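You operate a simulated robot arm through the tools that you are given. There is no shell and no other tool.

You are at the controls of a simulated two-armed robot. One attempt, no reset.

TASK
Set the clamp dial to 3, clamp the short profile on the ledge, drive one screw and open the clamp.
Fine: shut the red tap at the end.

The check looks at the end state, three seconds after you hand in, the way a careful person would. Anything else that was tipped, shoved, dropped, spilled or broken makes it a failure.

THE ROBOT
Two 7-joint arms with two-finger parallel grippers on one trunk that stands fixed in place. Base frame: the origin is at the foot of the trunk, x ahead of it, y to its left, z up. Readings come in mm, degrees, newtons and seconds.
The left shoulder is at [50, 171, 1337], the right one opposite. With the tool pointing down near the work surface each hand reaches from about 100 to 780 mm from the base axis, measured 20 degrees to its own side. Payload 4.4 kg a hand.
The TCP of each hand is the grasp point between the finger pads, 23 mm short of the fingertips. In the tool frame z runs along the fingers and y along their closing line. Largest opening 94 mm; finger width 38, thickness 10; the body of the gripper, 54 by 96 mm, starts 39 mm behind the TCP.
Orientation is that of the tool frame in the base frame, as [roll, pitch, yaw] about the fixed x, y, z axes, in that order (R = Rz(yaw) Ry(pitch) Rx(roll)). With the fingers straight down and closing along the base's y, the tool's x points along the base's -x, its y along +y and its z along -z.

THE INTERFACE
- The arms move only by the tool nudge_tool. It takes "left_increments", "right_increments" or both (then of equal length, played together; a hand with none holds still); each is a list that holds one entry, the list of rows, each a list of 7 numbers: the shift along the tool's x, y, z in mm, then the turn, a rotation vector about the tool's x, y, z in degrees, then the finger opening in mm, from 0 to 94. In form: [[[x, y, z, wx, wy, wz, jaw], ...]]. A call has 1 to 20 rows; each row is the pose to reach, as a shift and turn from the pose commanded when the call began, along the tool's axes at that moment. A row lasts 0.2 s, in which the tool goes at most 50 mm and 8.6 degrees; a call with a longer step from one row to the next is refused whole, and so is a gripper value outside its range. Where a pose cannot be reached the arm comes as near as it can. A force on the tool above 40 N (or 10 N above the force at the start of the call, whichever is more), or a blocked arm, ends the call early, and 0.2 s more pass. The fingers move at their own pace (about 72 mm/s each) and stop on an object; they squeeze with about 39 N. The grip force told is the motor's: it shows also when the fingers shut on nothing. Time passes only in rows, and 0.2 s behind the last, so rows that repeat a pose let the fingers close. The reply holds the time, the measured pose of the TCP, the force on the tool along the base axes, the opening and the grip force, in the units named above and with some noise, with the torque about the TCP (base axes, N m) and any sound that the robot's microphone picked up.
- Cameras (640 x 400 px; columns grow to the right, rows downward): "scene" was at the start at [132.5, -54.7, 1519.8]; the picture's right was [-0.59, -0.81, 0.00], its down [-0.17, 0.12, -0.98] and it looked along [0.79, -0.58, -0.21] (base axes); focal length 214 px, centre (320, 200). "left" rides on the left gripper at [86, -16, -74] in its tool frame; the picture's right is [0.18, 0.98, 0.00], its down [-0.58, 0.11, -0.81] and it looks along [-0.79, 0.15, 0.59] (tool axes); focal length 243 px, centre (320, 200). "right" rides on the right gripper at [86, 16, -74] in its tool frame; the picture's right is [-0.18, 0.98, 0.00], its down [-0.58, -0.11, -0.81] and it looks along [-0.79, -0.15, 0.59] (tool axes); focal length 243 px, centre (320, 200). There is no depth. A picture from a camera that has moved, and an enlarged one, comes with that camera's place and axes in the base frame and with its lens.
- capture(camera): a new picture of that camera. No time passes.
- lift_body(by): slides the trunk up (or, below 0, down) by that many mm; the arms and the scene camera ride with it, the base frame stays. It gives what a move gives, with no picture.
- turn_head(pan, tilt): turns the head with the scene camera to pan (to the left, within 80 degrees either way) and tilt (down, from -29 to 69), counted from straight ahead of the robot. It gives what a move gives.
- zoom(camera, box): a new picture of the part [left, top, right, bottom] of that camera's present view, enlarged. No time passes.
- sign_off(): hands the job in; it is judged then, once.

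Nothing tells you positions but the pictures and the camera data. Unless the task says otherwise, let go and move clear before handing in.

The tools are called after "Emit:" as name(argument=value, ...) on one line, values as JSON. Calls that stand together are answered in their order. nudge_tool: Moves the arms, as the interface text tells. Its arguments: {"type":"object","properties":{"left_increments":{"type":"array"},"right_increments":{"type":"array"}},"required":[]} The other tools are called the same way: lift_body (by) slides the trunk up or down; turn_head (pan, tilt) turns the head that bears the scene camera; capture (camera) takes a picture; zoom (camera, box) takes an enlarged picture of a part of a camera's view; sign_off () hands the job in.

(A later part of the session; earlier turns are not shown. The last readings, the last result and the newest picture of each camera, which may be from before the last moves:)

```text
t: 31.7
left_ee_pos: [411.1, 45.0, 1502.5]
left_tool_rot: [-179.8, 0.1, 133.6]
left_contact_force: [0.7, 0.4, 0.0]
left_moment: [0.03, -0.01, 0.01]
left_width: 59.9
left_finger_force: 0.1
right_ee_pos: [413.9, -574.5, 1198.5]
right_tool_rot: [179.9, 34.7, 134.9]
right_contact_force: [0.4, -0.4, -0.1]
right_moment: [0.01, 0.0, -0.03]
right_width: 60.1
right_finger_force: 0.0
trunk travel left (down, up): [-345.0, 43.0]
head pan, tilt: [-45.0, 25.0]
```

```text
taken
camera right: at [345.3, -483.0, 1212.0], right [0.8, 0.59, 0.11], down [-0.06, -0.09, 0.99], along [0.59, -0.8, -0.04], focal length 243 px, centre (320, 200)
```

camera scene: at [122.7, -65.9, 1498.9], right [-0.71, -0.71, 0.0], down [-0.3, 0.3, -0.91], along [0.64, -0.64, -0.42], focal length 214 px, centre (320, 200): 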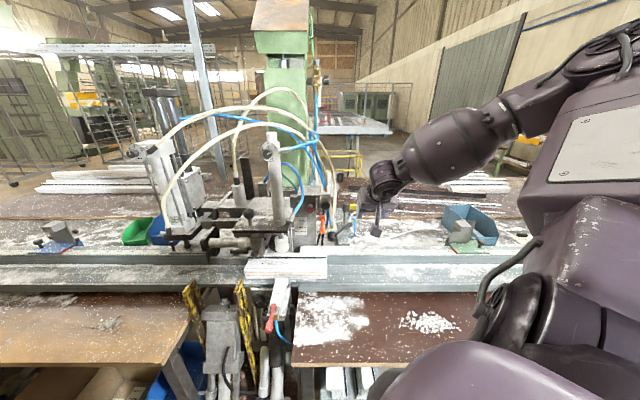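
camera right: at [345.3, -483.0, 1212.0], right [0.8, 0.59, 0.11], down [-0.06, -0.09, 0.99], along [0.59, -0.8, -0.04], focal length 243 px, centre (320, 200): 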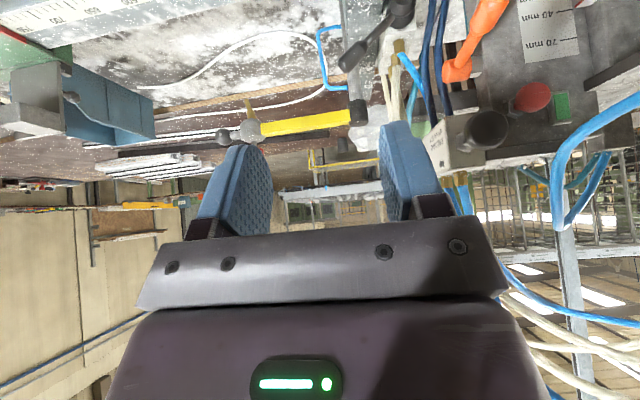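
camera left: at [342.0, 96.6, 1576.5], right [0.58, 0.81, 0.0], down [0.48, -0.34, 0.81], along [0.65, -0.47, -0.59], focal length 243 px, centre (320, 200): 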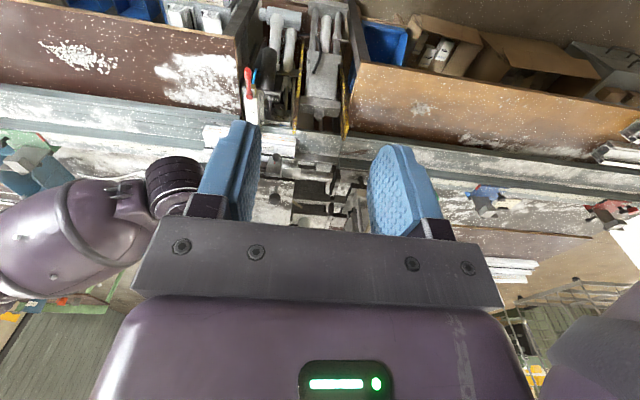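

Good view of the panel. Zooming in on the lever, mushroom, buttons.

Emit:
zoom(camera="right", box=[320, 0, 480, 100])

Emit:
zoom(camera="right", box=[400, 60, 600, 185])

Emit:
zoom(camera="right", box=[420, 90, 500, 140])

```text
4.00 times, centred on (400, 50) of right
camera zoom: at [345.3, -483.0, 1212.0], right [0.8, 0.59, 0.11], down [-0.06, -0.09, 0.99], along [0.59, -0.8, -0.04], focal length 970 px, centre (0, 800)
```

zoom: 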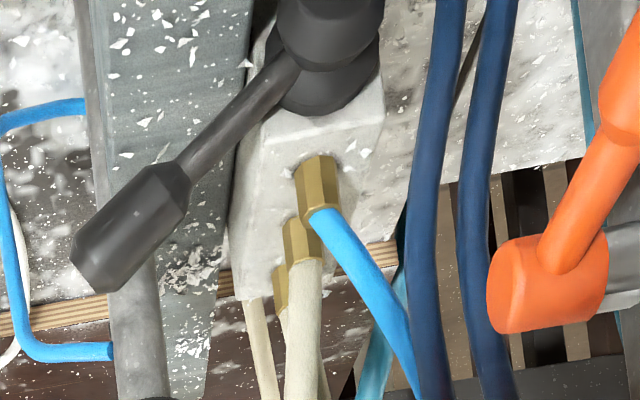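

```text
3.20 times, centred on (500, 122) of right
camera zoom: at [345.3, -483.0, 1212.0], right [0.8, 0.59, 0.11], down [-0.06, -0.09, 0.99], along [0.59, -0.8, -0.04], focal length 776 px, centre (-256, 448)
```

zoom: 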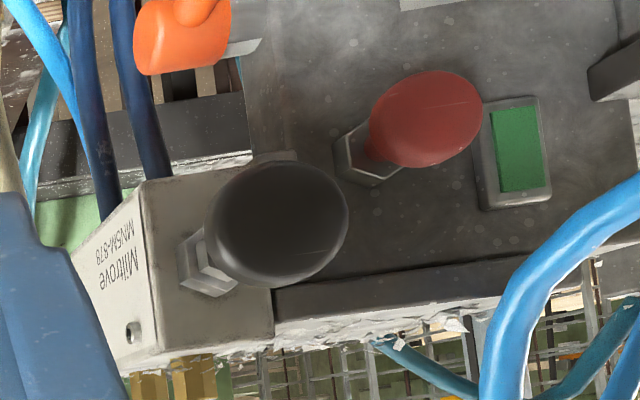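

```text
8.00 times, centred on (460, 115) of right
camera zoom: at [345.3, -483.0, 1212.0], right [0.8, 0.59, 0.11], down [-0.06, -0.09, 0.99], along [0.59, -0.8, -0.04], focal length 1941 px, centre (-800, 880)
```

zoom: 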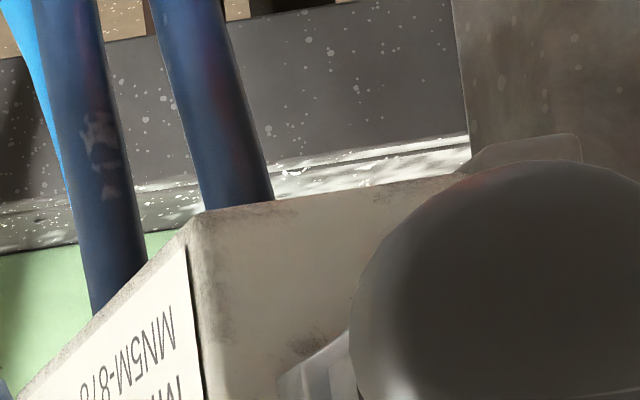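

The lever's hub is near u=12, v=900, z=967 and its knob near u=81, v=932, z=1003, lying 30° above horizontal to the right. I'll bring the closed fingertips to just above the knob.

Emit:
nudge_tool(right_increments=[[[-12, 4, 29, 0, -2, 0, 30], [-24, 8, 58, 0, -4, 0, 0], [-36, 12, 87, 0, -6, 0, 0], [-48, 16, 116, 0, -8, 0, 0], [-60, 20, 145, 0, -10, 0, 0], [-72, 23, 172, 0, -10.3, 0, 0]]])

Emit:
capture(camera="right")

Emit:
zoom(camera="scene", box=[290, 160, 418, 240])

```text
t: 33.1
left_ee_pos: [413.1, 44.0, 1502.8]
left_tool_rot: [-179.7, -0.1, 133.6]
left_contact_force: [0.9, -1.1, 0.8]
left_moment: [0.01, 0.03, 0.01]
left_width: 59.9
left_finger_force: 0.0
right_ee_pos: [542.4, -669.0, 1100.2]
right_tool_rot: [179.9, 45.1, 135.0]
right_contact_force: [0.8, 0.9, 0.1]
right_moment: [-0.01, 0.01, 0.03]
right_width: 0.0
right_finger_force: 39.3
trunk travel left (down, up): [-345.0, 43.0]
head pan, tilt: [-45.0, 25.0]
```

```text
taken
camera right: at [473.2, -576.9, 1091.7], right [0.79, 0.6, 0.13], down [-0.19, 0.04, 0.98], along [0.59, -0.8, 0.14], focal length 243 px, centre (320, 200)
```

right: 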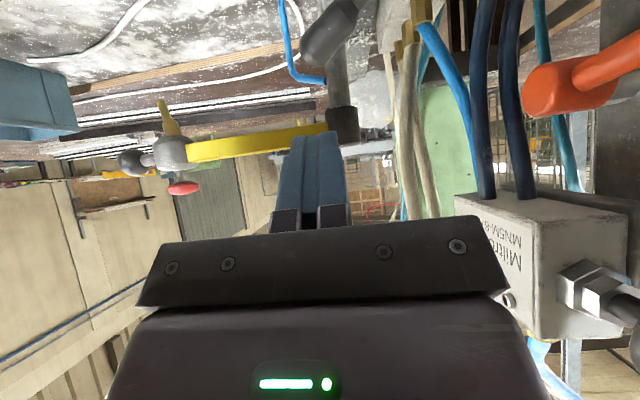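

```text
5.00 times, centred on (354, 200) of scene
camera zoom: at [123.3, -65.4, 1498.9], right [-0.71, -0.71, 0.0], down [-0.3, 0.3, -0.91], along [0.64, -0.64, -0.42], focal length 1072 px, centre (150, 200)
```

zoom: 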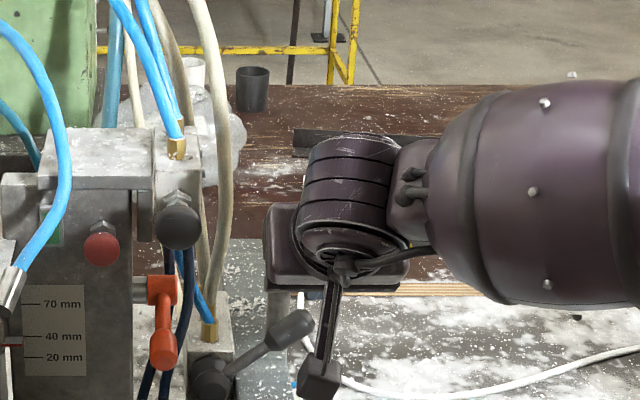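

Emit:
zoom(camera="right", box=[270, 0, 430, 100])

Emit:
zoom(camera="scene", box=[320, 205, 376, 245])

```text
4.00 times, centred on (350, 50) of right
camera zoom: at [473.2, -576.9, 1091.7], right [0.79, 0.6, 0.13], down [-0.19, 0.04, 0.98], along [0.59, -0.8, 0.14], focal length 970 px, centre (200, 800)
```

zoom: 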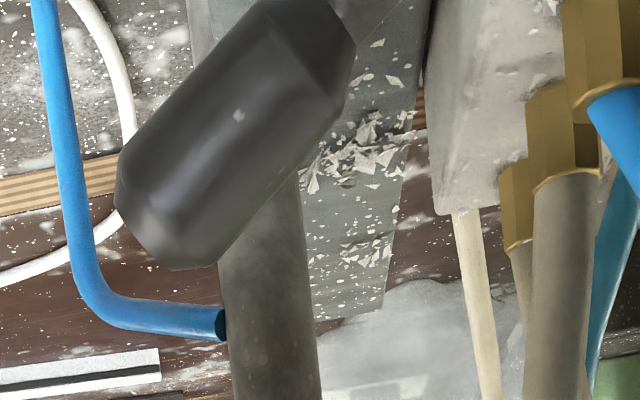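

```text
10.00 times, centred on (348, 225) of scene
camera zoom: at [123.3, -65.4, 1498.9], right [-0.71, -0.71, 0.0], down [-0.3, 0.3, -0.91], along [0.64, -0.64, -0.42], focal length 2145 px, centre (40, -50)
```

zoom: 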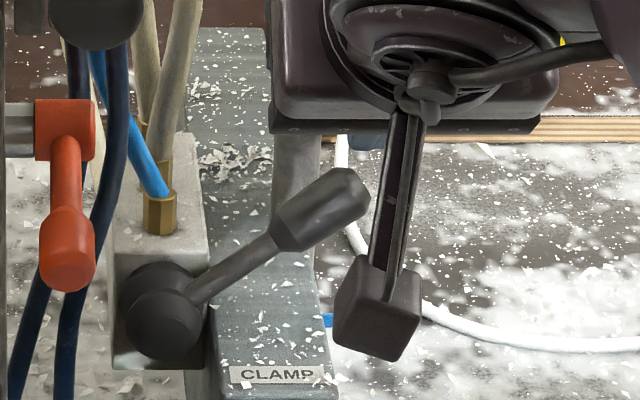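

The knob centre is now well fixed at u=80, v=935, z=1000. I'll move the fingertips to about 10 mm above it.

Emit:
nudge_tool(right_increments=[[[-3, 3, 26, 0, 0, 0, 0], [-6, 5, 51, 0, 0, 0, 0], [-8.4, 7, 76, 0, 0, 0, 0]]])

Emit:
capture(camera="right")

Emit:
zoom(camera="scene", box=[310, 190, 390, 240])

```text
t: 33.9
left_ee_pos: [413.7, 45.1, 1502.4]
left_tool_rot: [-179.9, 0.0, 133.7]
left_contact_force: [0.2, 0.0, 0.2]
left_moment: [0.01, 0.03, -0.01]
left_width: 60.3
left_finger_force: 0.1
right_ee_pos: [589.6, -708.3, 1050.5]
right_tool_rot: [179.9, 45.1, 135.0]
right_contact_force: [0.3, -0.8, 0.2]
right_moment: [0.01, 0.02, 0.0]
right_width: 0.1
right_finger_force: 38.9
trunk travel left (down, up): [-345.0, 43.0]
head pan, tilt: [-45.0, 25.0]
```

```text
taken
camera right: at [521.0, -615.8, 1043.7], right [0.79, 0.6, 0.13], down [-0.19, 0.04, 0.98], along [0.59, -0.8, 0.14], focal length 243 px, centre (320, 200)
```

right: 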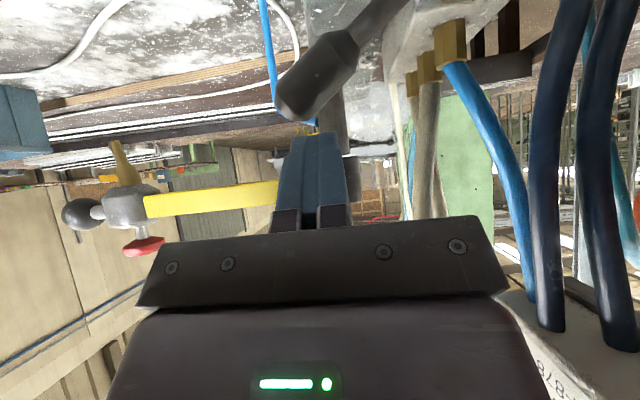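

```text
8.00 times, centred on (350, 215) of scene
camera zoom: at [123.8, -65.5, 1498.8], right [-0.71, -0.71, 0.0], down [-0.3, 0.3, -0.91], along [0.64, -0.64, -0.42], focal length 1716 px, centre (80, 80)
```

zoom: 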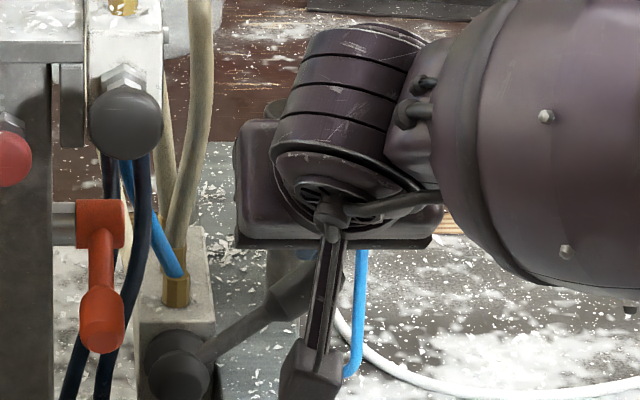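

The fingertips hover just above the knob. Now I'll push gently straight down and see whether the lever gives.

Emit:
nudge_tool(right_increments=[[[3.5, 0, 3.5, 0, 0, 0, 0], [7, 0, 7, 0, 0, 0, 0], [10.6, 0, 10.6, 0, 0, 0, 0], [14.1, 0, 14.1, 0, 0, 0, 0], [17.7, 0, 17.7, 0, 0, 0, 0]]])

Emit:
capture(camera="right")

Emit:
zoom(camera="scene", box=[250, 190, 378, 270])

```text
t: 35.2
left_ee_pos: [407.8, 48.9, 1503.8]
left_tool_rot: [-179.8, 0.2, 133.5]
left_contact_force: [-0.3, 0.3, -0.1]
left_moment: [-0.02, -0.01, -0.03]
left_width: 60.1
left_finger_force: 0.1
right_ee_pos: [588.1, -705.9, 1037.9]
right_tool_rot: [179.6, 46.0, 134.7]
right_contact_force: [-14.9, 11.8, 15.5]
right_moment: [0.07, 0.3, -0.2]
right_width: 0.0
right_finger_force: 39.2
trunk travel left (down, up): [-345.0, 43.0]
head pan, tilt: [-45.0, 25.0]
stopped in row 5 (right hand): the force on the tool passed its limit at 42 N (the readings are from after the stop); the commanded pose is now the measured one
```

```text
taken
camera right: at [520.4, -614.3, 1028.9], right [0.79, 0.6, 0.14], down [-0.21, 0.04, 0.98], along [0.58, -0.8, 0.16], focal length 243 px, centre (320, 200)
```

right: 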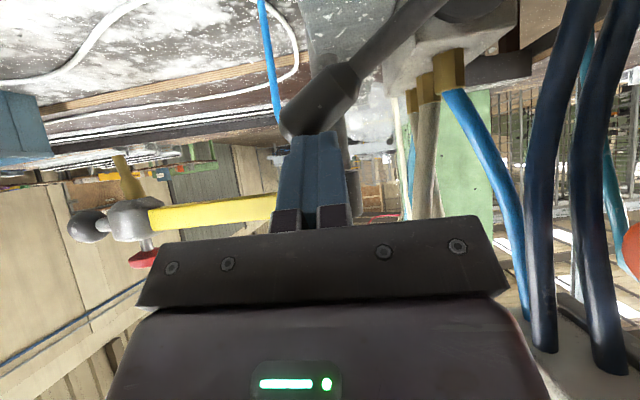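

```text
5.00 times, centred on (314, 230) of scene
camera zoom: at [118.8, -61.5, 1499.3], right [-0.71, -0.71, 0.0], down [-0.3, 0.3, -0.91], along [0.64, -0.64, -0.42], focal length 1072 px, centre (350, 50)
```

zoom: 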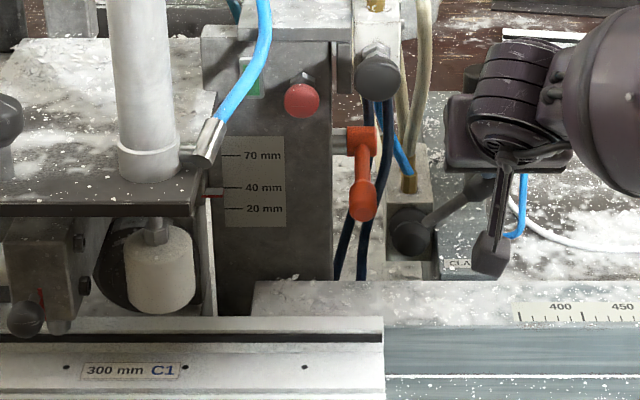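

The lever won't go down (42 N, no motion), so it's at its lower stop and must swing up. I'll back off, drop below the knob and push from underneath.

Emit:
nudge_tool(right_increments=[[[15, 0, -15, 0, 0, 0, 0], [38.8, -2, -38.9, 0, 0, 0, 0], [56, -4, -21, 0, 0, 0, 0], [74.2, -4, -3.6, 0, 0, 0, 0]]])

Emit:
capture(camera="right")

Emit:
zoom(camera="scene", box=[310, 200, 390, 250])

```text
t: 36.2
left_ee_pos: [411.6, 46.8, 1502.9]
left_tool_rot: [-179.8, 0.1, 133.6]
left_contact_force: [-0.5, 0.5, 0.2]
left_moment: [-0.04, 0.0, 0.02]
left_width: 59.9
left_finger_force: 0.1
right_ee_pos: [548.3, -672.6, 984.6]
right_tool_rot: [179.6, 46.0, 134.7]
right_contact_force: [-0.5, -0.3, 0.9]
right_moment: [-0.01, 0.01, 0.0]
right_width: 0.2
right_finger_force: 38.7
trunk travel left (down, up): [-345.0, 43.0]
head pan, tilt: [-45.0, 25.0]
```

```text
taken
camera right: at [480.8, -580.7, 975.1], right [0.79, 0.6, 0.14], down [-0.2, 0.04, 0.98], along [0.58, -0.8, 0.16], focal length 243 px, centre (320, 200)
```

right: 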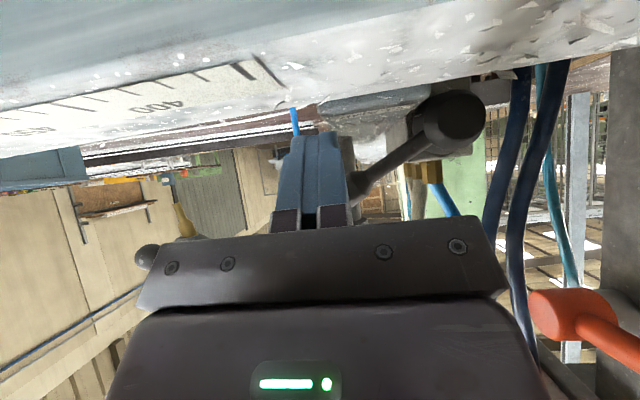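

```text
8.00 times, centred on (350, 225) of scene
camera zoom: at [121.7, -63.9, 1499.1], right [-0.71, -0.71, 0.0], down [-0.3, 0.3, -0.91], along [0.64, -0.64, -0.42], focal length 1716 px, centre (80, 0)
```

zoom: 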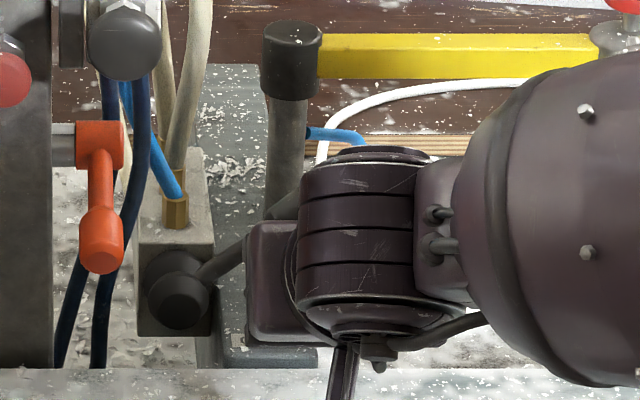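

Emit:
nudge_tool(right_increments=[[[-8, 2, 8, 0, 0, 0, 0], [-16, 4, 17, 0, 0, 0, 0], [-24.3, 4, 25.2, 0, 0, 0, 0], [-28, 4, 29, 0, 0, 0, 0]]])

Emit:
capture(camera="right")

```text
t: 37.4
left_ee_pos: [408.0, 49.3, 1503.6]
left_tool_rot: [-179.8, 0.3, 133.5]
left_contact_force: [0.3, -0.6, -0.2]
left_moment: [-0.05, -0.01, 0.02]
left_width: 59.8
left_finger_force: 0.1
right_ee_pos: [577.3, -695.5, 983.1]
right_tool_rot: [179.9, 45.5, 135.0]
right_contact_force: [-22.5, 15.1, 16.2]
right_moment: [0.47, 0.15, -0.11]
right_width: 0.0
right_finger_force: 39.2
trunk travel left (down, up): [-345.0, 43.0]
head pan, tilt: [-45.0, 25.0]
stopped in row 4 (right hand): the force on the tool passed its limit at 48 N (the readings are from after the stop); the commanded pose is now the measured one
```

```text
taken
camera right: at [508.5, -602.4, 975.0], right [0.79, 0.6, 0.13], down [-0.2, 0.04, 0.98], along [0.59, -0.8, 0.15], focal length 243 px, centre (320, 200)
```

right: 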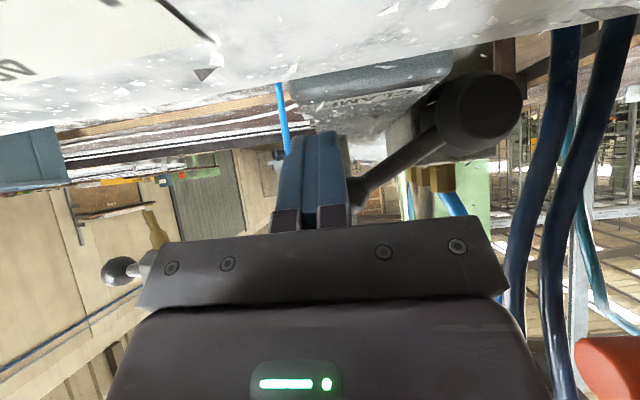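

The fingertip met the block beneath before reaching under the knob—too little room with the fingers' wide side upright. I'll back off and roll the hand 90° so the fingers are thin vertically.

Emit:
nudge_tool(right_increments=[[[0, 0, -20, 0, 0, 0, 0], [1, 0, -50, 0, 0, 0, 0], [1.4, 0, -83, 0, 0, 0, 0]]])

Emit:
nudge_tool(right_increments=[[[0, 0, 0, 0, 0, -8.2, 0], [0, 0, 0, 0, 0, -16.4, 0], [0, 0, 0, 0, 0, -24.6, 0], [0, 0, 0, 0, 0, -32.8, 0], [0, 0, 0, 0, 0, -41, 0], [0, 0, 0, 0, 0, -49.2, 0], [0, 0, 0, 0, 0, -57.4, 0], [0, 0, 0, 0, 0, -65.6, 0], [0, 0, 0, 0, 0, -73.8, 0], [0, 0, 0, 0, 0, -82, 0], [0, 0, 0, 0, 0, -90, 0]]])

Emit:
capture(camera="right")

Emit:
zoom(camera="scene", box=[290, 170, 418, 250])

```text
t: 38.2
left_ee_pos: [410.6, 45.9, 1503.1]
left_tool_rot: [-179.8, 0.1, 133.6]
left_contact_force: [-0.6, 0.1, 0.6]
left_moment: [-0.02, -0.01, 0.01]
left_width: 60.1
left_finger_force: 0.0
right_ee_pos: [537.1, -653.3, 1037.2]
right_tool_rot: [180.0, 45.4, 135.0]
right_contact_force: [-0.6, -0.4, 0.3]
right_moment: [0.03, -0.01, -0.03]
right_width: 0.0
right_finger_force: 39.1
trunk travel left (down, up): [-345.0, 43.0]
head pan, tilt: [-45.0, 25.0]
```

```text
t: 40.6
left_ee_pos: [414.1, 45.8, 1502.7]
left_tool_rot: [-179.8, 0.0, 133.6]
left_contact_force: [0.2, -0.7, 0.2]
left_moment: [-0.01, 0.02, 0.03]
left_width: 59.8
left_finger_force: 0.0
right_ee_pos: [536.9, -653.0, 1036.9]
right_tool_rot: [-134.6, 0.0, -134.8]
right_contact_force: [0.1, -0.7, -0.2]
right_moment: [0.01, -0.03, 0.01]
right_width: 0.1
right_finger_force: 39.0
trunk travel left (down, up): [-345.0, 43.0]
head pan, tilt: [-45.0, 25.0]
```

```text
taken
camera right: at [431.3, -669.4, 1079.2], right [-0.36, 0.62, -0.7], down [0.06, 0.76, 0.64], along [0.93, 0.19, -0.31], focal length 243 px, centre (320, 200)
```

right: 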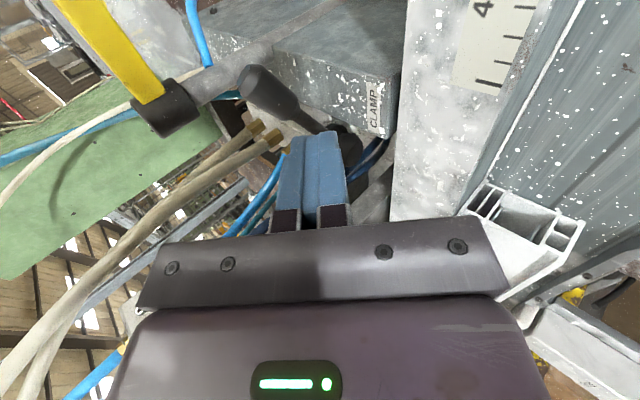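

```text
5.00 times, centred on (354, 210) of scene
camera zoom: at [122.9, -64.1, 1499.0], right [-0.71, -0.71, 0.0], down [-0.3, 0.3, -0.91], along [0.64, -0.64, -0.42], focal length 1072 px, centre (150, 150)
```

zoom: 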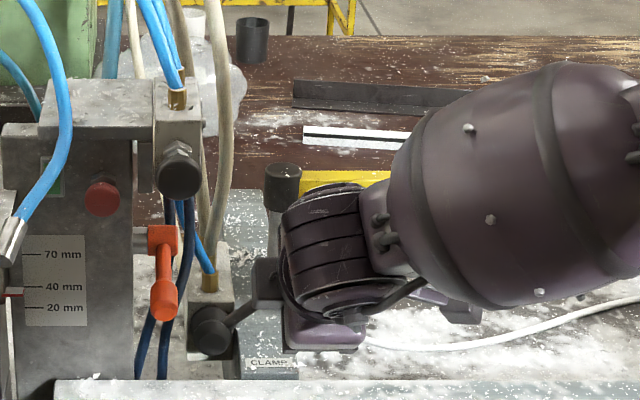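

The roll works and gives a fine side view of the lever and its block. Let me zoom in.

Emit:
zoom(camera="right", box=[200, 30, 400, 155])

```text
3.20 times, centred on (300, 92) of right
camera zoom: at [431.3, -669.4, 1079.2], right [-0.36, 0.62, -0.7], down [0.06, 0.76, 0.64], along [0.93, 0.19, -0.31], focal length 776 px, centre (384, 544)
```

zoom: 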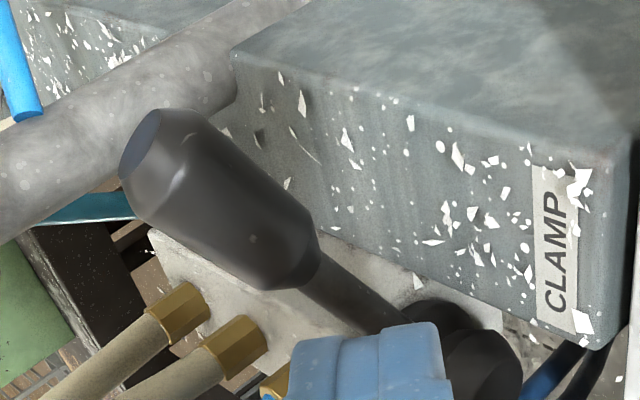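

The lever leans back over its block and can only swing up and to the left. I'll turn the hand to come from the right, so wrist and hoses stay apart, and set up below the knob.

Emit:
nudge_tool(right_increments=[[[8, -4.5, 8, 0, -5.3, -5.3, 0], [15, -9, 17, 0, -10.6, -10.6, 0], [23, -13.5, 26, 0, -15.9, -15.9, 0], [30.5, -18, 34.8, 0, -21.2, -21.2, 0]]])

Emit:
capture(camera="right")

Emit:
zoom(camera="scene", box=[290, 170, 418, 250])

```text
t: 41.6
left_ee_pos: [411.7, 44.4, 1503.7]
left_tool_rot: [-179.8, 0.0, 133.6]
left_contact_force: [-0.1, 0.5, -0.4]
left_moment: [-0.02, 0.03, -0.01]
left_width: 60.1
left_finger_force: 0.0
right_ee_pos: [541.4, -702.5, 1025.1]
right_tool_rot: [-134.6, -0.1, -104.8]
right_contact_force: [0.6, 0.0, 0.5]
right_moment: [-0.01, 0.0, 0.0]
right_width: 0.0
right_finger_force: 38.9
trunk travel left (down, up): [-345.0, 43.0]
head pan, tilt: [-45.0, 25.0]
```

```text
taken
camera right: at [458.8, -769.7, 1067.4], right [-0.62, 0.35, -0.7], down [-0.33, 0.69, 0.64], along [0.71, 0.63, -0.31], focal length 243 px, centre (320, 200)
```

right: 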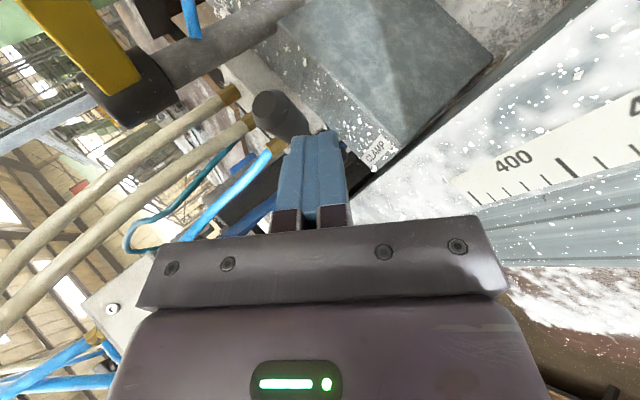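

```text
5.00 times, centred on (354, 210) of scene
camera zoom: at [122.6, -65.1, 1498.9], right [-0.71, -0.71, 0.0], down [-0.3, 0.3, -0.91], along [0.64, -0.64, -0.42], focal length 1072 px, centre (150, 150)
```

zoom: 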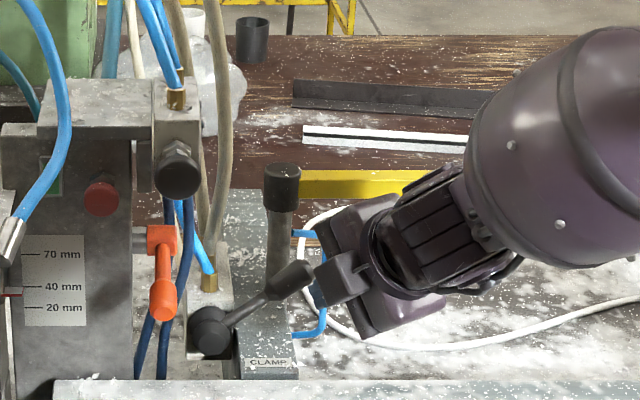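

Emit:
zoom(camera="right", box=[230, 70, 390, 170])

```text
4.00 times, centred on (310, 120) of right
camera zoom: at [458.8, -769.7, 1067.4], right [-0.62, 0.35, -0.7], down [-0.33, 0.69, 0.64], along [0.71, 0.63, -0.31], focal length 970 px, centre (360, 520)
```

zoom: 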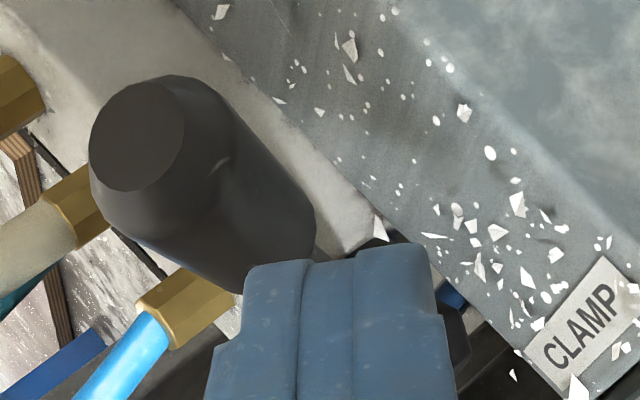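

The knob lies just beyond and above the fingertips' side. I'll advance 48 mm along the fingers to get underneath it.

Emit:
nudge_tool(right_increments=[[[0, 2, 12, 0, 0, 0, 0], [0, 3, 24, 0, 0, 0, 0], [0, 3, 36, 0, 0, 0, 0], [0, 3, 48, 0, 0, 0, 0]]])

Emit:
zoom(camera="right", box=[200, 60, 440, 210])

Emit:
zoom(camera="scene", box=[310, 195, 390, 245])

```text
t: 42.6
left_ee_pos: [412.0, 45.3, 1502.5]
left_tool_rot: [-179.8, 0.0, 133.7]
left_contact_force: [-0.8, 0.2, -0.1]
left_moment: [-0.03, 0.01, 0.0]
left_width: 59.9
left_finger_force: 0.0
right_ee_pos: [573.6, -709.7, 989.5]
right_tool_rot: [-134.5, 0.0, -105.1]
right_contact_force: [0.1, 0.1, -0.1]
right_moment: [0.0, -0.02, 0.02]
right_width: 0.0
right_finger_force: 39.2
trunk travel left (down, up): [-345.0, 43.0]
head pan, tilt: [-45.0, 25.0]
```

```text
2.67 times, centred on (320, 135) of right
camera zoom: at [489.2, -777.3, 1031.1], right [-0.62, 0.36, -0.7], down [-0.33, 0.69, 0.64], along [0.71, 0.63, -0.31], focal length 647 px, centre (320, 373)
```

zoom: 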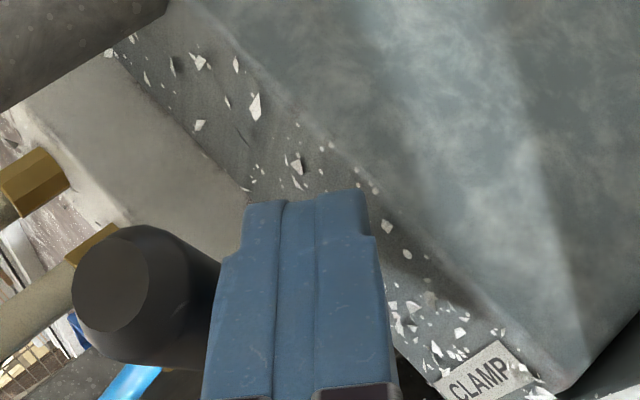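

```text
8.00 times, centred on (350, 220) of scene
camera zoom: at [122.7, -64.8, 1499.0], right [-0.71, -0.71, 0.0], down [-0.3, 0.3, -0.91], along [0.64, -0.64, -0.42], focal length 1716 px, centre (80, 40)
```

zoom: 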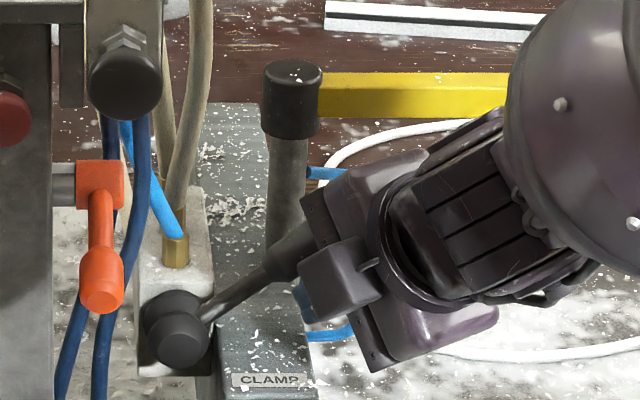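

The finger is tucked beside and under the knob. Now push up and left along the lever's arc, a little at first.

Emit:
nudge_tool(right_increments=[[[-1, -6, 0, 0, 0, 0, 0], [-4, -12, -0.8, 0, 0, 0, 0], [-7, -18, -1.6, 0, 0, 0, 0], [-9.9, -23.7, -2.4, 0, 0, 0, 0]]])

Emit:
zoom(camera="right", box=[200, 60, 440, 210])

Emit:
zoom(camera="scene", box=[250, 180, 378, 260])

```text
t: 43.4
left_ee_pos: [412.9, 46.5, 1503.6]
left_tool_rot: [-179.8, 0.0, 133.5]
left_contact_force: [0.1, -0.9, -0.6]
left_moment: [-0.03, 0.02, -0.01]
left_width: 60.1
left_finger_force: 0.1
right_ee_pos: [575.5, -710.8, 993.3]
right_tool_rot: [-135.7, -0.7, -105.1]
right_contact_force: [-7.5, -4.4, -6.1]
right_moment: [-0.07, 0.19, -0.07]
right_width: 0.0
right_finger_force: 39.0
trunk travel left (down, up): [-345.0, 43.0]
head pan, tilt: [-45.0, 25.0]
stopped in row 4 (right hand): the force on the tool passed its limit at 45 N (the readings are from after the stop); the commanded pose is now the measured one
```

```text
2.67 times, centred on (320, 135) of right
camera zoom: at [493.1, -776.6, 1037.7], right [-0.63, 0.35, -0.69], down [-0.31, 0.7, 0.65], along [0.71, 0.63, -0.33], focal length 647 px, centre (320, 373)
```

zoom: 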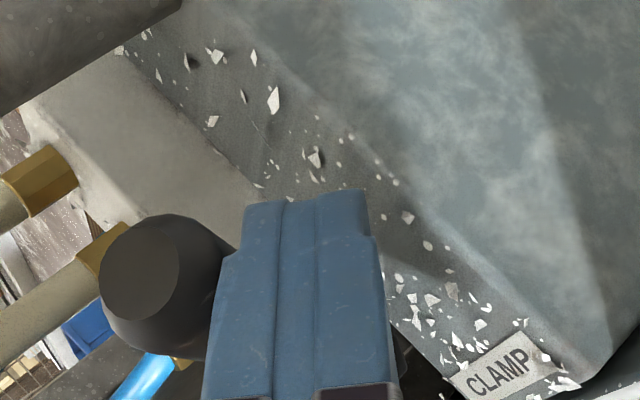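

```text
5.00 times, centred on (314, 220) of scene
camera zoom: at [123.4, -64.5, 1499.0], right [-0.71, -0.71, 0.0], down [-0.3, 0.3, -0.91], along [0.64, -0.64, -0.42], focal length 1072 px, centre (350, 100)
```

zoom: 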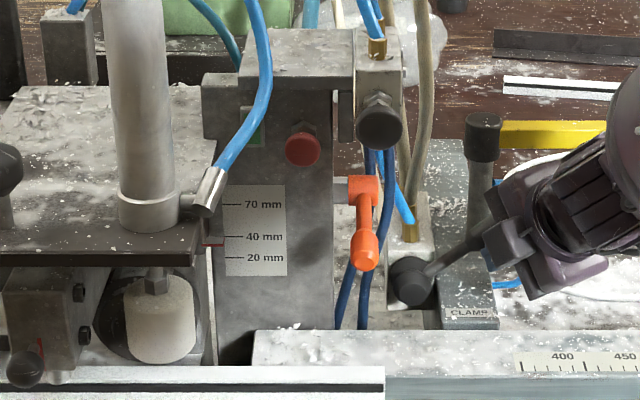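

The lever resisted 45 N upward without moving, while my earlier downward push was mostly forward, not down. Let me back off a little and look at the hub closely to understand how it turns.

Emit:
nudge_tool(right_increments=[[[1, 6, 0, 0, 0, 0, 0], [1, 6, -20, 0, 0, 0, 0], [1, 6, -45, 0, 0, 0, 0], [20, 6, -70, 0, 0, 0, 0], [50, 6, -70, 0, 0, 0, 0]]])

Emit:
zoom(camera="right", box=[180, 60, 372, 180])

Emit:
zoom(camera="scene", box=[324, 216, 356, 241])

```text
t: 44.6
left_ee_pos: [413.3, 44.0, 1502.9]
left_tool_rot: [-179.8, 0.1, 133.6]
left_contact_force: [1.0, -0.4, -0.4]
left_moment: [0.02, 0.01, 0.01]
left_width: 60.1
left_finger_force: 0.0
right_ee_pos: [513.8, -745.1, 1039.6]
right_tool_rot: [-135.4, -0.5, -105.0]
right_contact_force: [0.3, -0.8, 1.0]
right_moment: [0.0, 0.0, 0.0]
right_width: 0.0
right_finger_force: 38.8
trunk travel left (down, up): [-345.0, 43.0]
head pan, tilt: [-45.0, 25.0]
```

```text
3.33 times, centred on (276, 120) of right
camera zoom: at [431.3, -811.0, 1083.8], right [-0.63, 0.35, -0.69], down [-0.32, 0.69, 0.65], along [0.71, 0.63, -0.32], focal length 809 px, centre (467, 467)
```

zoom: 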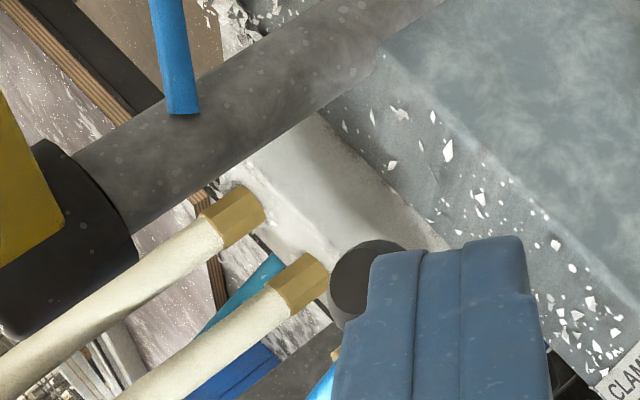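

```text
16.00 times, centred on (340, 228) of scene
camera zoom: at [123.1, -65.5, 1498.9], right [-0.71, -0.71, 0.0], down [-0.3, 0.3, -0.91], along [0.64, -0.64, -0.42], focal length 3432 px, centre (0, -256)
```

zoom: 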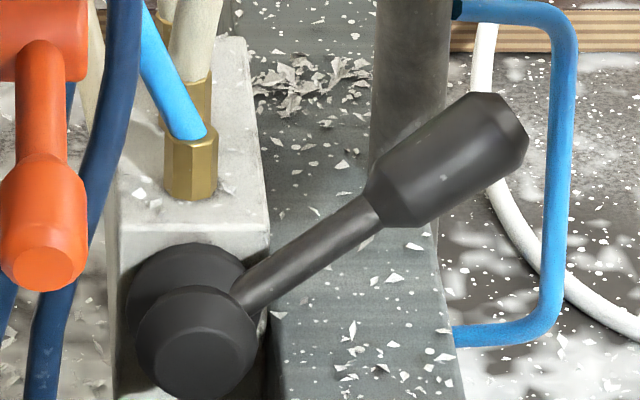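

The hub axis points toward me, so the lever swings in a vertical plane; upward is blocked. I'll place the finger above the knob and push properly downward along its arc.

Emit:
nudge_tool(right_increments=[[[0, -30, 0, 0, 0, 0, 0], [0, -58.6, 10, 0, 0, 0, 0], [-25, -58.6, 21, 0, 0, 0, 0], [-50, -58.6, 21, 0, 0, 0, 0]]])

Emit:
capture(camera="right")

Emit:
zoom(camera="scene", box=[290, 170, 418, 250])

```text
t: 45.6
left_ee_pos: [411.3, 46.5, 1503.6]
left_tool_rot: [-179.8, 0.0, 133.6]
left_contact_force: [0.0, -0.3, -0.6]
left_moment: [0.0, -0.02, 0.02]
left_width: 59.9
left_finger_force: 0.0
right_ee_pos: [580.9, -707.7, 1067.9]
right_tool_rot: [-135.5, -0.5, -105.0]
right_contact_force: [0.1, -0.8, -0.1]
right_moment: [-0.02, 0.0, -0.04]
right_width: 0.0
right_finger_force: 38.8
trunk travel left (down, up): [-345.0, 43.0]
head pan, tilt: [-45.0, 25.0]
```

```text
taken
camera right: at [498.2, -774.8, 1111.3], right [-0.63, 0.35, -0.69], down [-0.32, 0.69, 0.65], along [0.71, 0.63, -0.32], focal length 243 px, centre (320, 200)
```

right: 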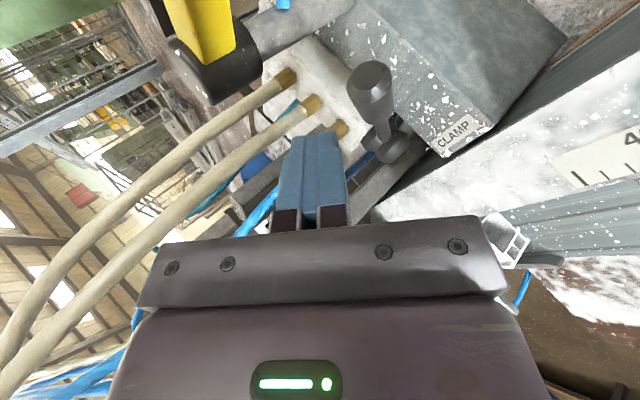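

```text
5.00 times, centred on (354, 210) of scene
camera zoom: at [122.6, -64.2, 1499.0], right [-0.71, -0.71, 0.0], down [-0.3, 0.3, -0.91], along [0.64, -0.64, -0.42], focal length 1072 px, centre (150, 150)
```

zoom: 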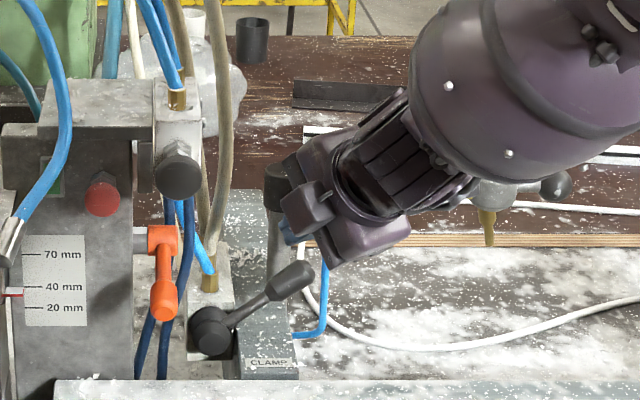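

Emit:
zoom(camera="right", box=[300, 40, 460, 180])

```text
2.86 times, centred on (380, 110) of right
camera zoom: at [498.2, -774.8, 1111.3], right [-0.63, 0.35, -0.69], down [-0.32, 0.69, 0.65], along [0.71, 0.63, -0.32], focal length 693 px, centre (149, 457)
```

zoom: 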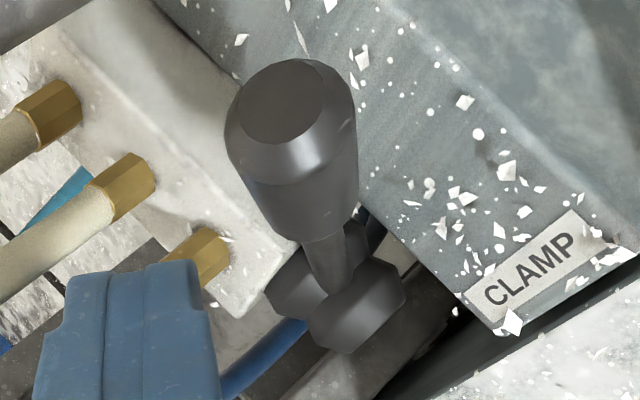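

Emit:
nudge_tool(right_increments=[[[0, 0, 13, 0, 0, 0, 0], [0, 0, 26, 0, 0, 0, 0], [0, 0, 38, 0, 0, 0, 0], [0, 0, 50, 0, 0, 0, 0]]])

Emit:
nudge_tool(right_increments=[[[0, 4, 0, 0, 0, 0, 0], [0, 8, 0, 0, 0, 0, 0], [1, 12, 1, 0, 0, 0, 0], [2, 16, 2, 0, 0, 0, 0], [3, 20, 3, 0, 0, 0, 0], [4, 24, 4, 0, 0, 0, 0]]])

Emit:
zoom(camera="right", box=[200, 60, 440, 210])

Emit:
zoom(camera="scene", box=[250, 180, 378, 260])

```text
t: 46.6
left_ee_pos: [411.8, 44.9, 1502.6]
left_tool_rot: [-179.8, 0.0, 133.6]
left_contact_force: [-0.2, -0.6, -0.1]
left_moment: [-0.02, 0.02, 0.02]
left_width: 60.0
left_finger_force: 0.0
right_ee_pos: [614.9, -718.8, 1031.5]
right_tool_rot: [-135.5, -0.4, -105.1]
right_contact_force: [-0.1, 0.1, -0.6]
right_moment: [0.0, -0.02, -0.01]
right_width: 0.0
right_finger_force: 39.3
trunk travel left (down, up): [-345.0, 43.0]
head pan, tilt: [-45.0, 25.0]
```

```text
t: 47.7
left_ee_pos: [412.0, 45.5, 1502.3]
left_tool_rot: [-179.8, 0.0, 133.5]
left_contact_force: [-0.4, 0.1, 0.3]
left_moment: [0.04, 0.03, 0.03]
left_width: 59.9
left_finger_force: 0.0
right_ee_pos: [610.6, -718.2, 1026.8]
right_tool_rot: [-134.5, -0.2, -105.1]
right_contact_force: [4.0, 3.6, 21.9]
right_moment: [-0.06, 0.19, 0.03]
right_width: 0.0
right_finger_force: 39.5
trunk travel left (down, up): [-345.0, 43.0]
head pan, tilt: [-45.0, 25.0]
stopped in row 5 (right hand): the force on the tool passed its limit at 43 N (the readings are from after the stop); the commanded pose is now the measured one
```

```text
2.67 times, centred on (320, 135) of right
camera zoom: at [526.7, -784.3, 1069.1], right [-0.62, 0.35, -0.7], down [-0.33, 0.69, 0.64], along [0.71, 0.63, -0.31], focal length 647 px, centre (320, 373)
```

zoom: 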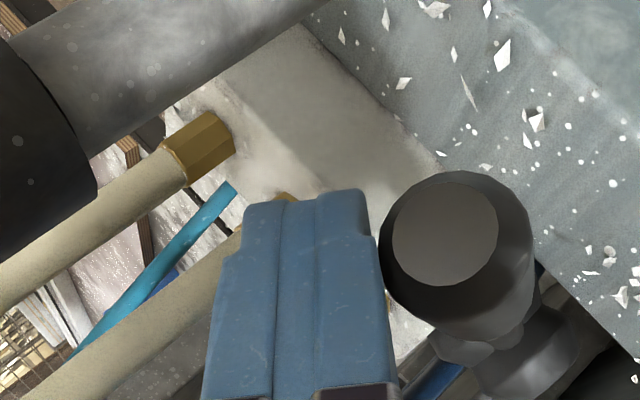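

```text
5.00 times, centred on (314, 220) of scene
camera zoom: at [122.5, -64.5, 1499.0], right [-0.71, -0.71, 0.0], down [-0.3, 0.3, -0.91], along [0.64, -0.64, -0.42], focal length 1072 px, centre (350, 100)
```

zoom: 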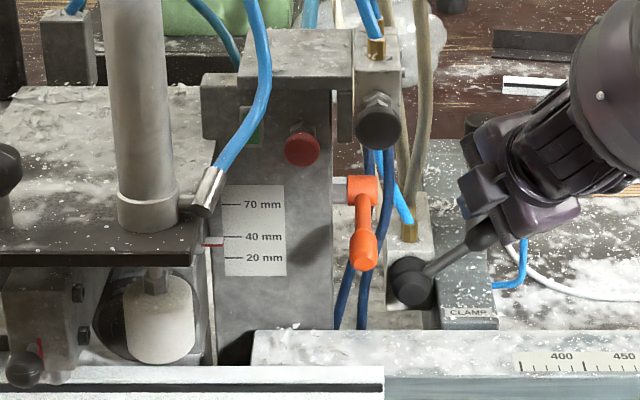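

The lever doesn't budge downward either at 43 N, so either it turns another way or it isn't freed. I'll back off and trace the hoses and mechanisms before forcing anything further.

Emit:
nudge_tool(right_increments=[[[0, -6, 0, 0, 0, 0, 0], [0, -8, -25, 0, 0, 0, 0], [0, -8, -60, 0, 0, 0, 0], [30, -8, -90, 0, 0, 0, 0], [70, -8, -110, 0, 0, 0, 0], [110, -8, -120, 0, 0, 0, 0]]])

Emit:
capture(camera="scene")

Emit:
zoom(camera="scene", box=[300, 110, 380, 240])

Emit:
zoom(camera="scene", box=[296, 170, 346, 202])

Emit:
zoom(camera="right", box=[0, 0, 400, 240])

```text
t: 49.1
left_ee_pos: [411.5, 44.9, 1502.6]
left_tool_rot: [-179.9, 0.1, 133.6]
left_contact_force: [-0.1, 0.3, -0.5]
left_moment: [0.02, 0.02, -0.01]
left_width: 59.9
left_finger_force: 0.0
right_ee_pos: [502.8, -804.0, 1114.1]
right_tool_rot: [-134.9, -0.3, -105.1]
right_contact_force: [0.0, -0.6, -0.8]
right_moment: [0.03, -0.03, 0.0]
right_width: 0.2
right_finger_force: 38.9
trunk travel left (down, up): [-345.0, 43.0]
head pan, tilt: [-45.0, 25.0]
```

```text
taken
camera scene: at [122.2, -65.9, 1498.9], right [-0.71, -0.71, 0.0], down [-0.3, 0.3, -0.91], along [0.64, -0.64, -0.42], focal length 214 px, centre (320, 200)
```

scene: 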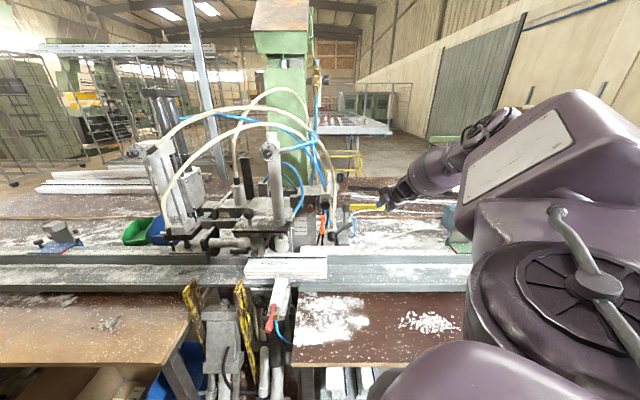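

```text
3.08 times, centred on (340, 175) of scene
camera zoom: at [122.2, -65.9, 1498.9], right [-0.71, -0.71, 0.0], down [-0.3, 0.3, -0.91], along [0.64, -0.64, -0.42], focal length 660 px, centre (258, 277)
```

zoom: 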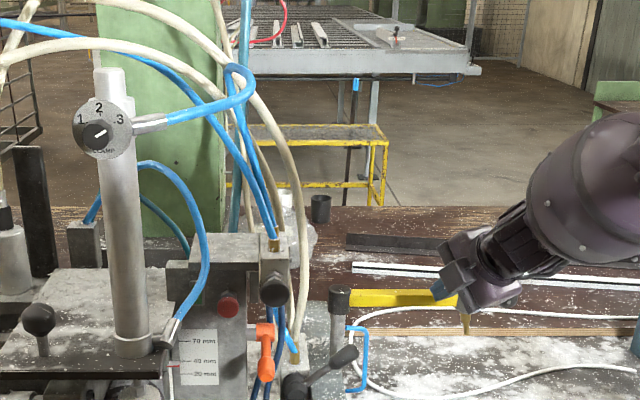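

```text
12.50 times, centred on (321, 186) of scene
camera zoom: at [122.2, -65.9, 1498.9], right [-0.71, -0.71, 0.0], down [-0.3, 0.3, -0.91], along [0.64, -0.64, -0.42], focal length 2681 px, centre (308, 375)
```

zoom: 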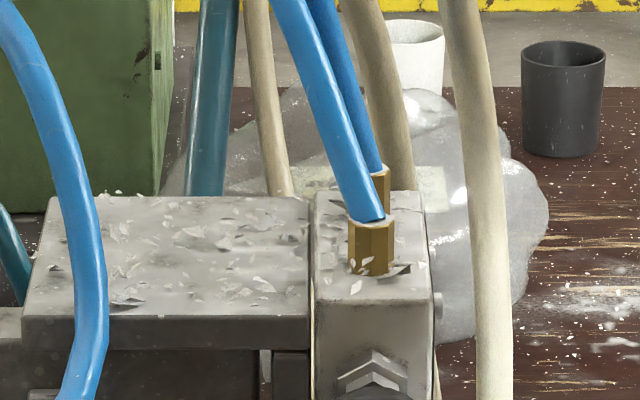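

```text
1.60 times, centred on (200, 120) of right
camera zoom: at [418.7, -871.1, 1156.1], right [-0.62, 0.35, -0.7], down [-0.33, 0.69, 0.64], along [0.71, 0.63, -0.32], focal length 388 px, centre (512, 328)
```

zoom: 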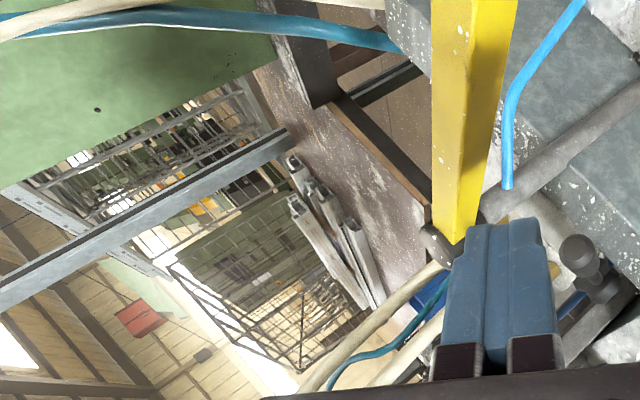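

Emit:
zoom(camera="scene", box=[324, 216, 356, 241])

Emit:
zoom(camera="scene", box=[340, 190, 420, 240])

```text
16.00 times, centred on (340, 228) of scene
camera zoom: at [122.2, -65.9, 1498.9], right [-0.71, -0.71, 0.0], down [-0.3, 0.3, -0.91], along [0.64, -0.64, -0.42], focal length 3432 px, centre (0, -256)
```

zoom: 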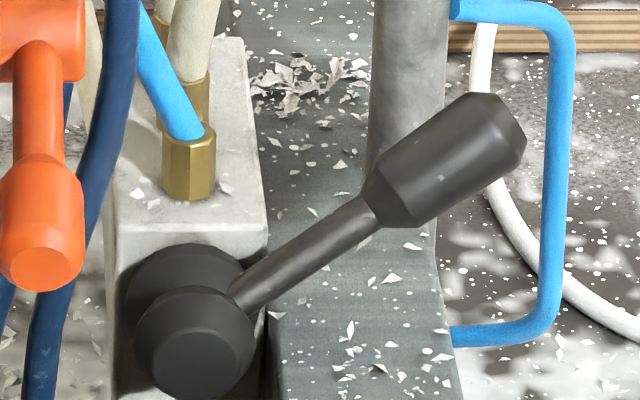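

```text
8.00 times, centred on (380, 215) of scene
camera zoom: at [122.2, -65.9, 1498.9], right [-0.71, -0.71, 0.0], down [-0.3, 0.3, -0.91], along [0.64, -0.64, -0.42], focal length 1716 px, centre (-160, 80)
```

zoom: 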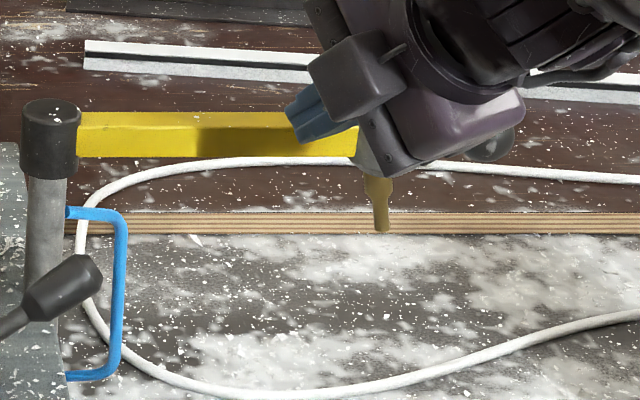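

The lever truly hasn't moved in either direction. I'll grip its knob between the fingers, which lets me feel for the free direction, including pulling toward me.

Emit:
nudge_tool(right_increments=[[[-37, 9, 0, 0, 0, 0, 20], [-74, 18, 0, 0, 0, 0, 44], [-110, 27, 0, 0, 0, 0, 44], [-110, 27, 26, 0, 0, 0, 44], [-110, 27, 52, 0, 0, 0, 44], [-110, 27, 76, 0, 0, 0, 44]]])

Emit:
capture(camera="right")

```text
t: 50.5
left_ee_pos: [413.4, 44.1, 1501.7]
left_tool_rot: [-179.7, 0.0, 133.6]
left_contact_force: [-0.2, 0.1, -0.1]
left_moment: [-0.02, 0.02, -0.01]
left_width: 60.1
left_finger_force: 0.0
right_ee_pos: [566.4, -708.0, 1038.5]
right_tool_rot: [-135.0, -0.4, -105.2]
right_contact_force: [-0.3, 0.8, -0.4]
right_moment: [-0.02, 0.03, 0.0]
right_width: 43.9
right_finger_force: 0.0
trunk travel left (down, up): [-345.0, 43.0]
head pan, tilt: [-45.0, 25.0]
```

```text
taken
camera right: at [482.1, -773.9, 1082.4], right [-0.62, 0.36, -0.7], down [-0.32, 0.69, 0.64], along [0.71, 0.63, -0.32], focal length 243 px, centre (320, 200)
```

right: 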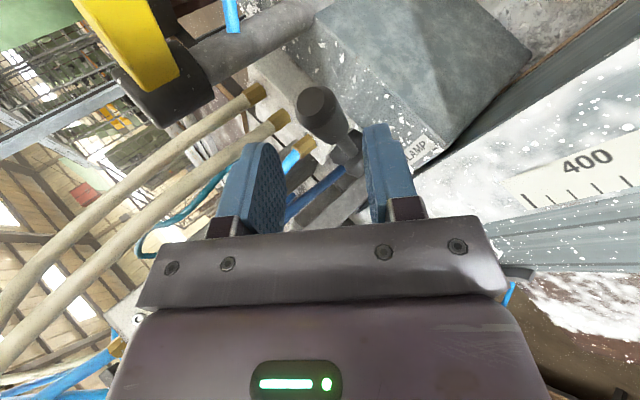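

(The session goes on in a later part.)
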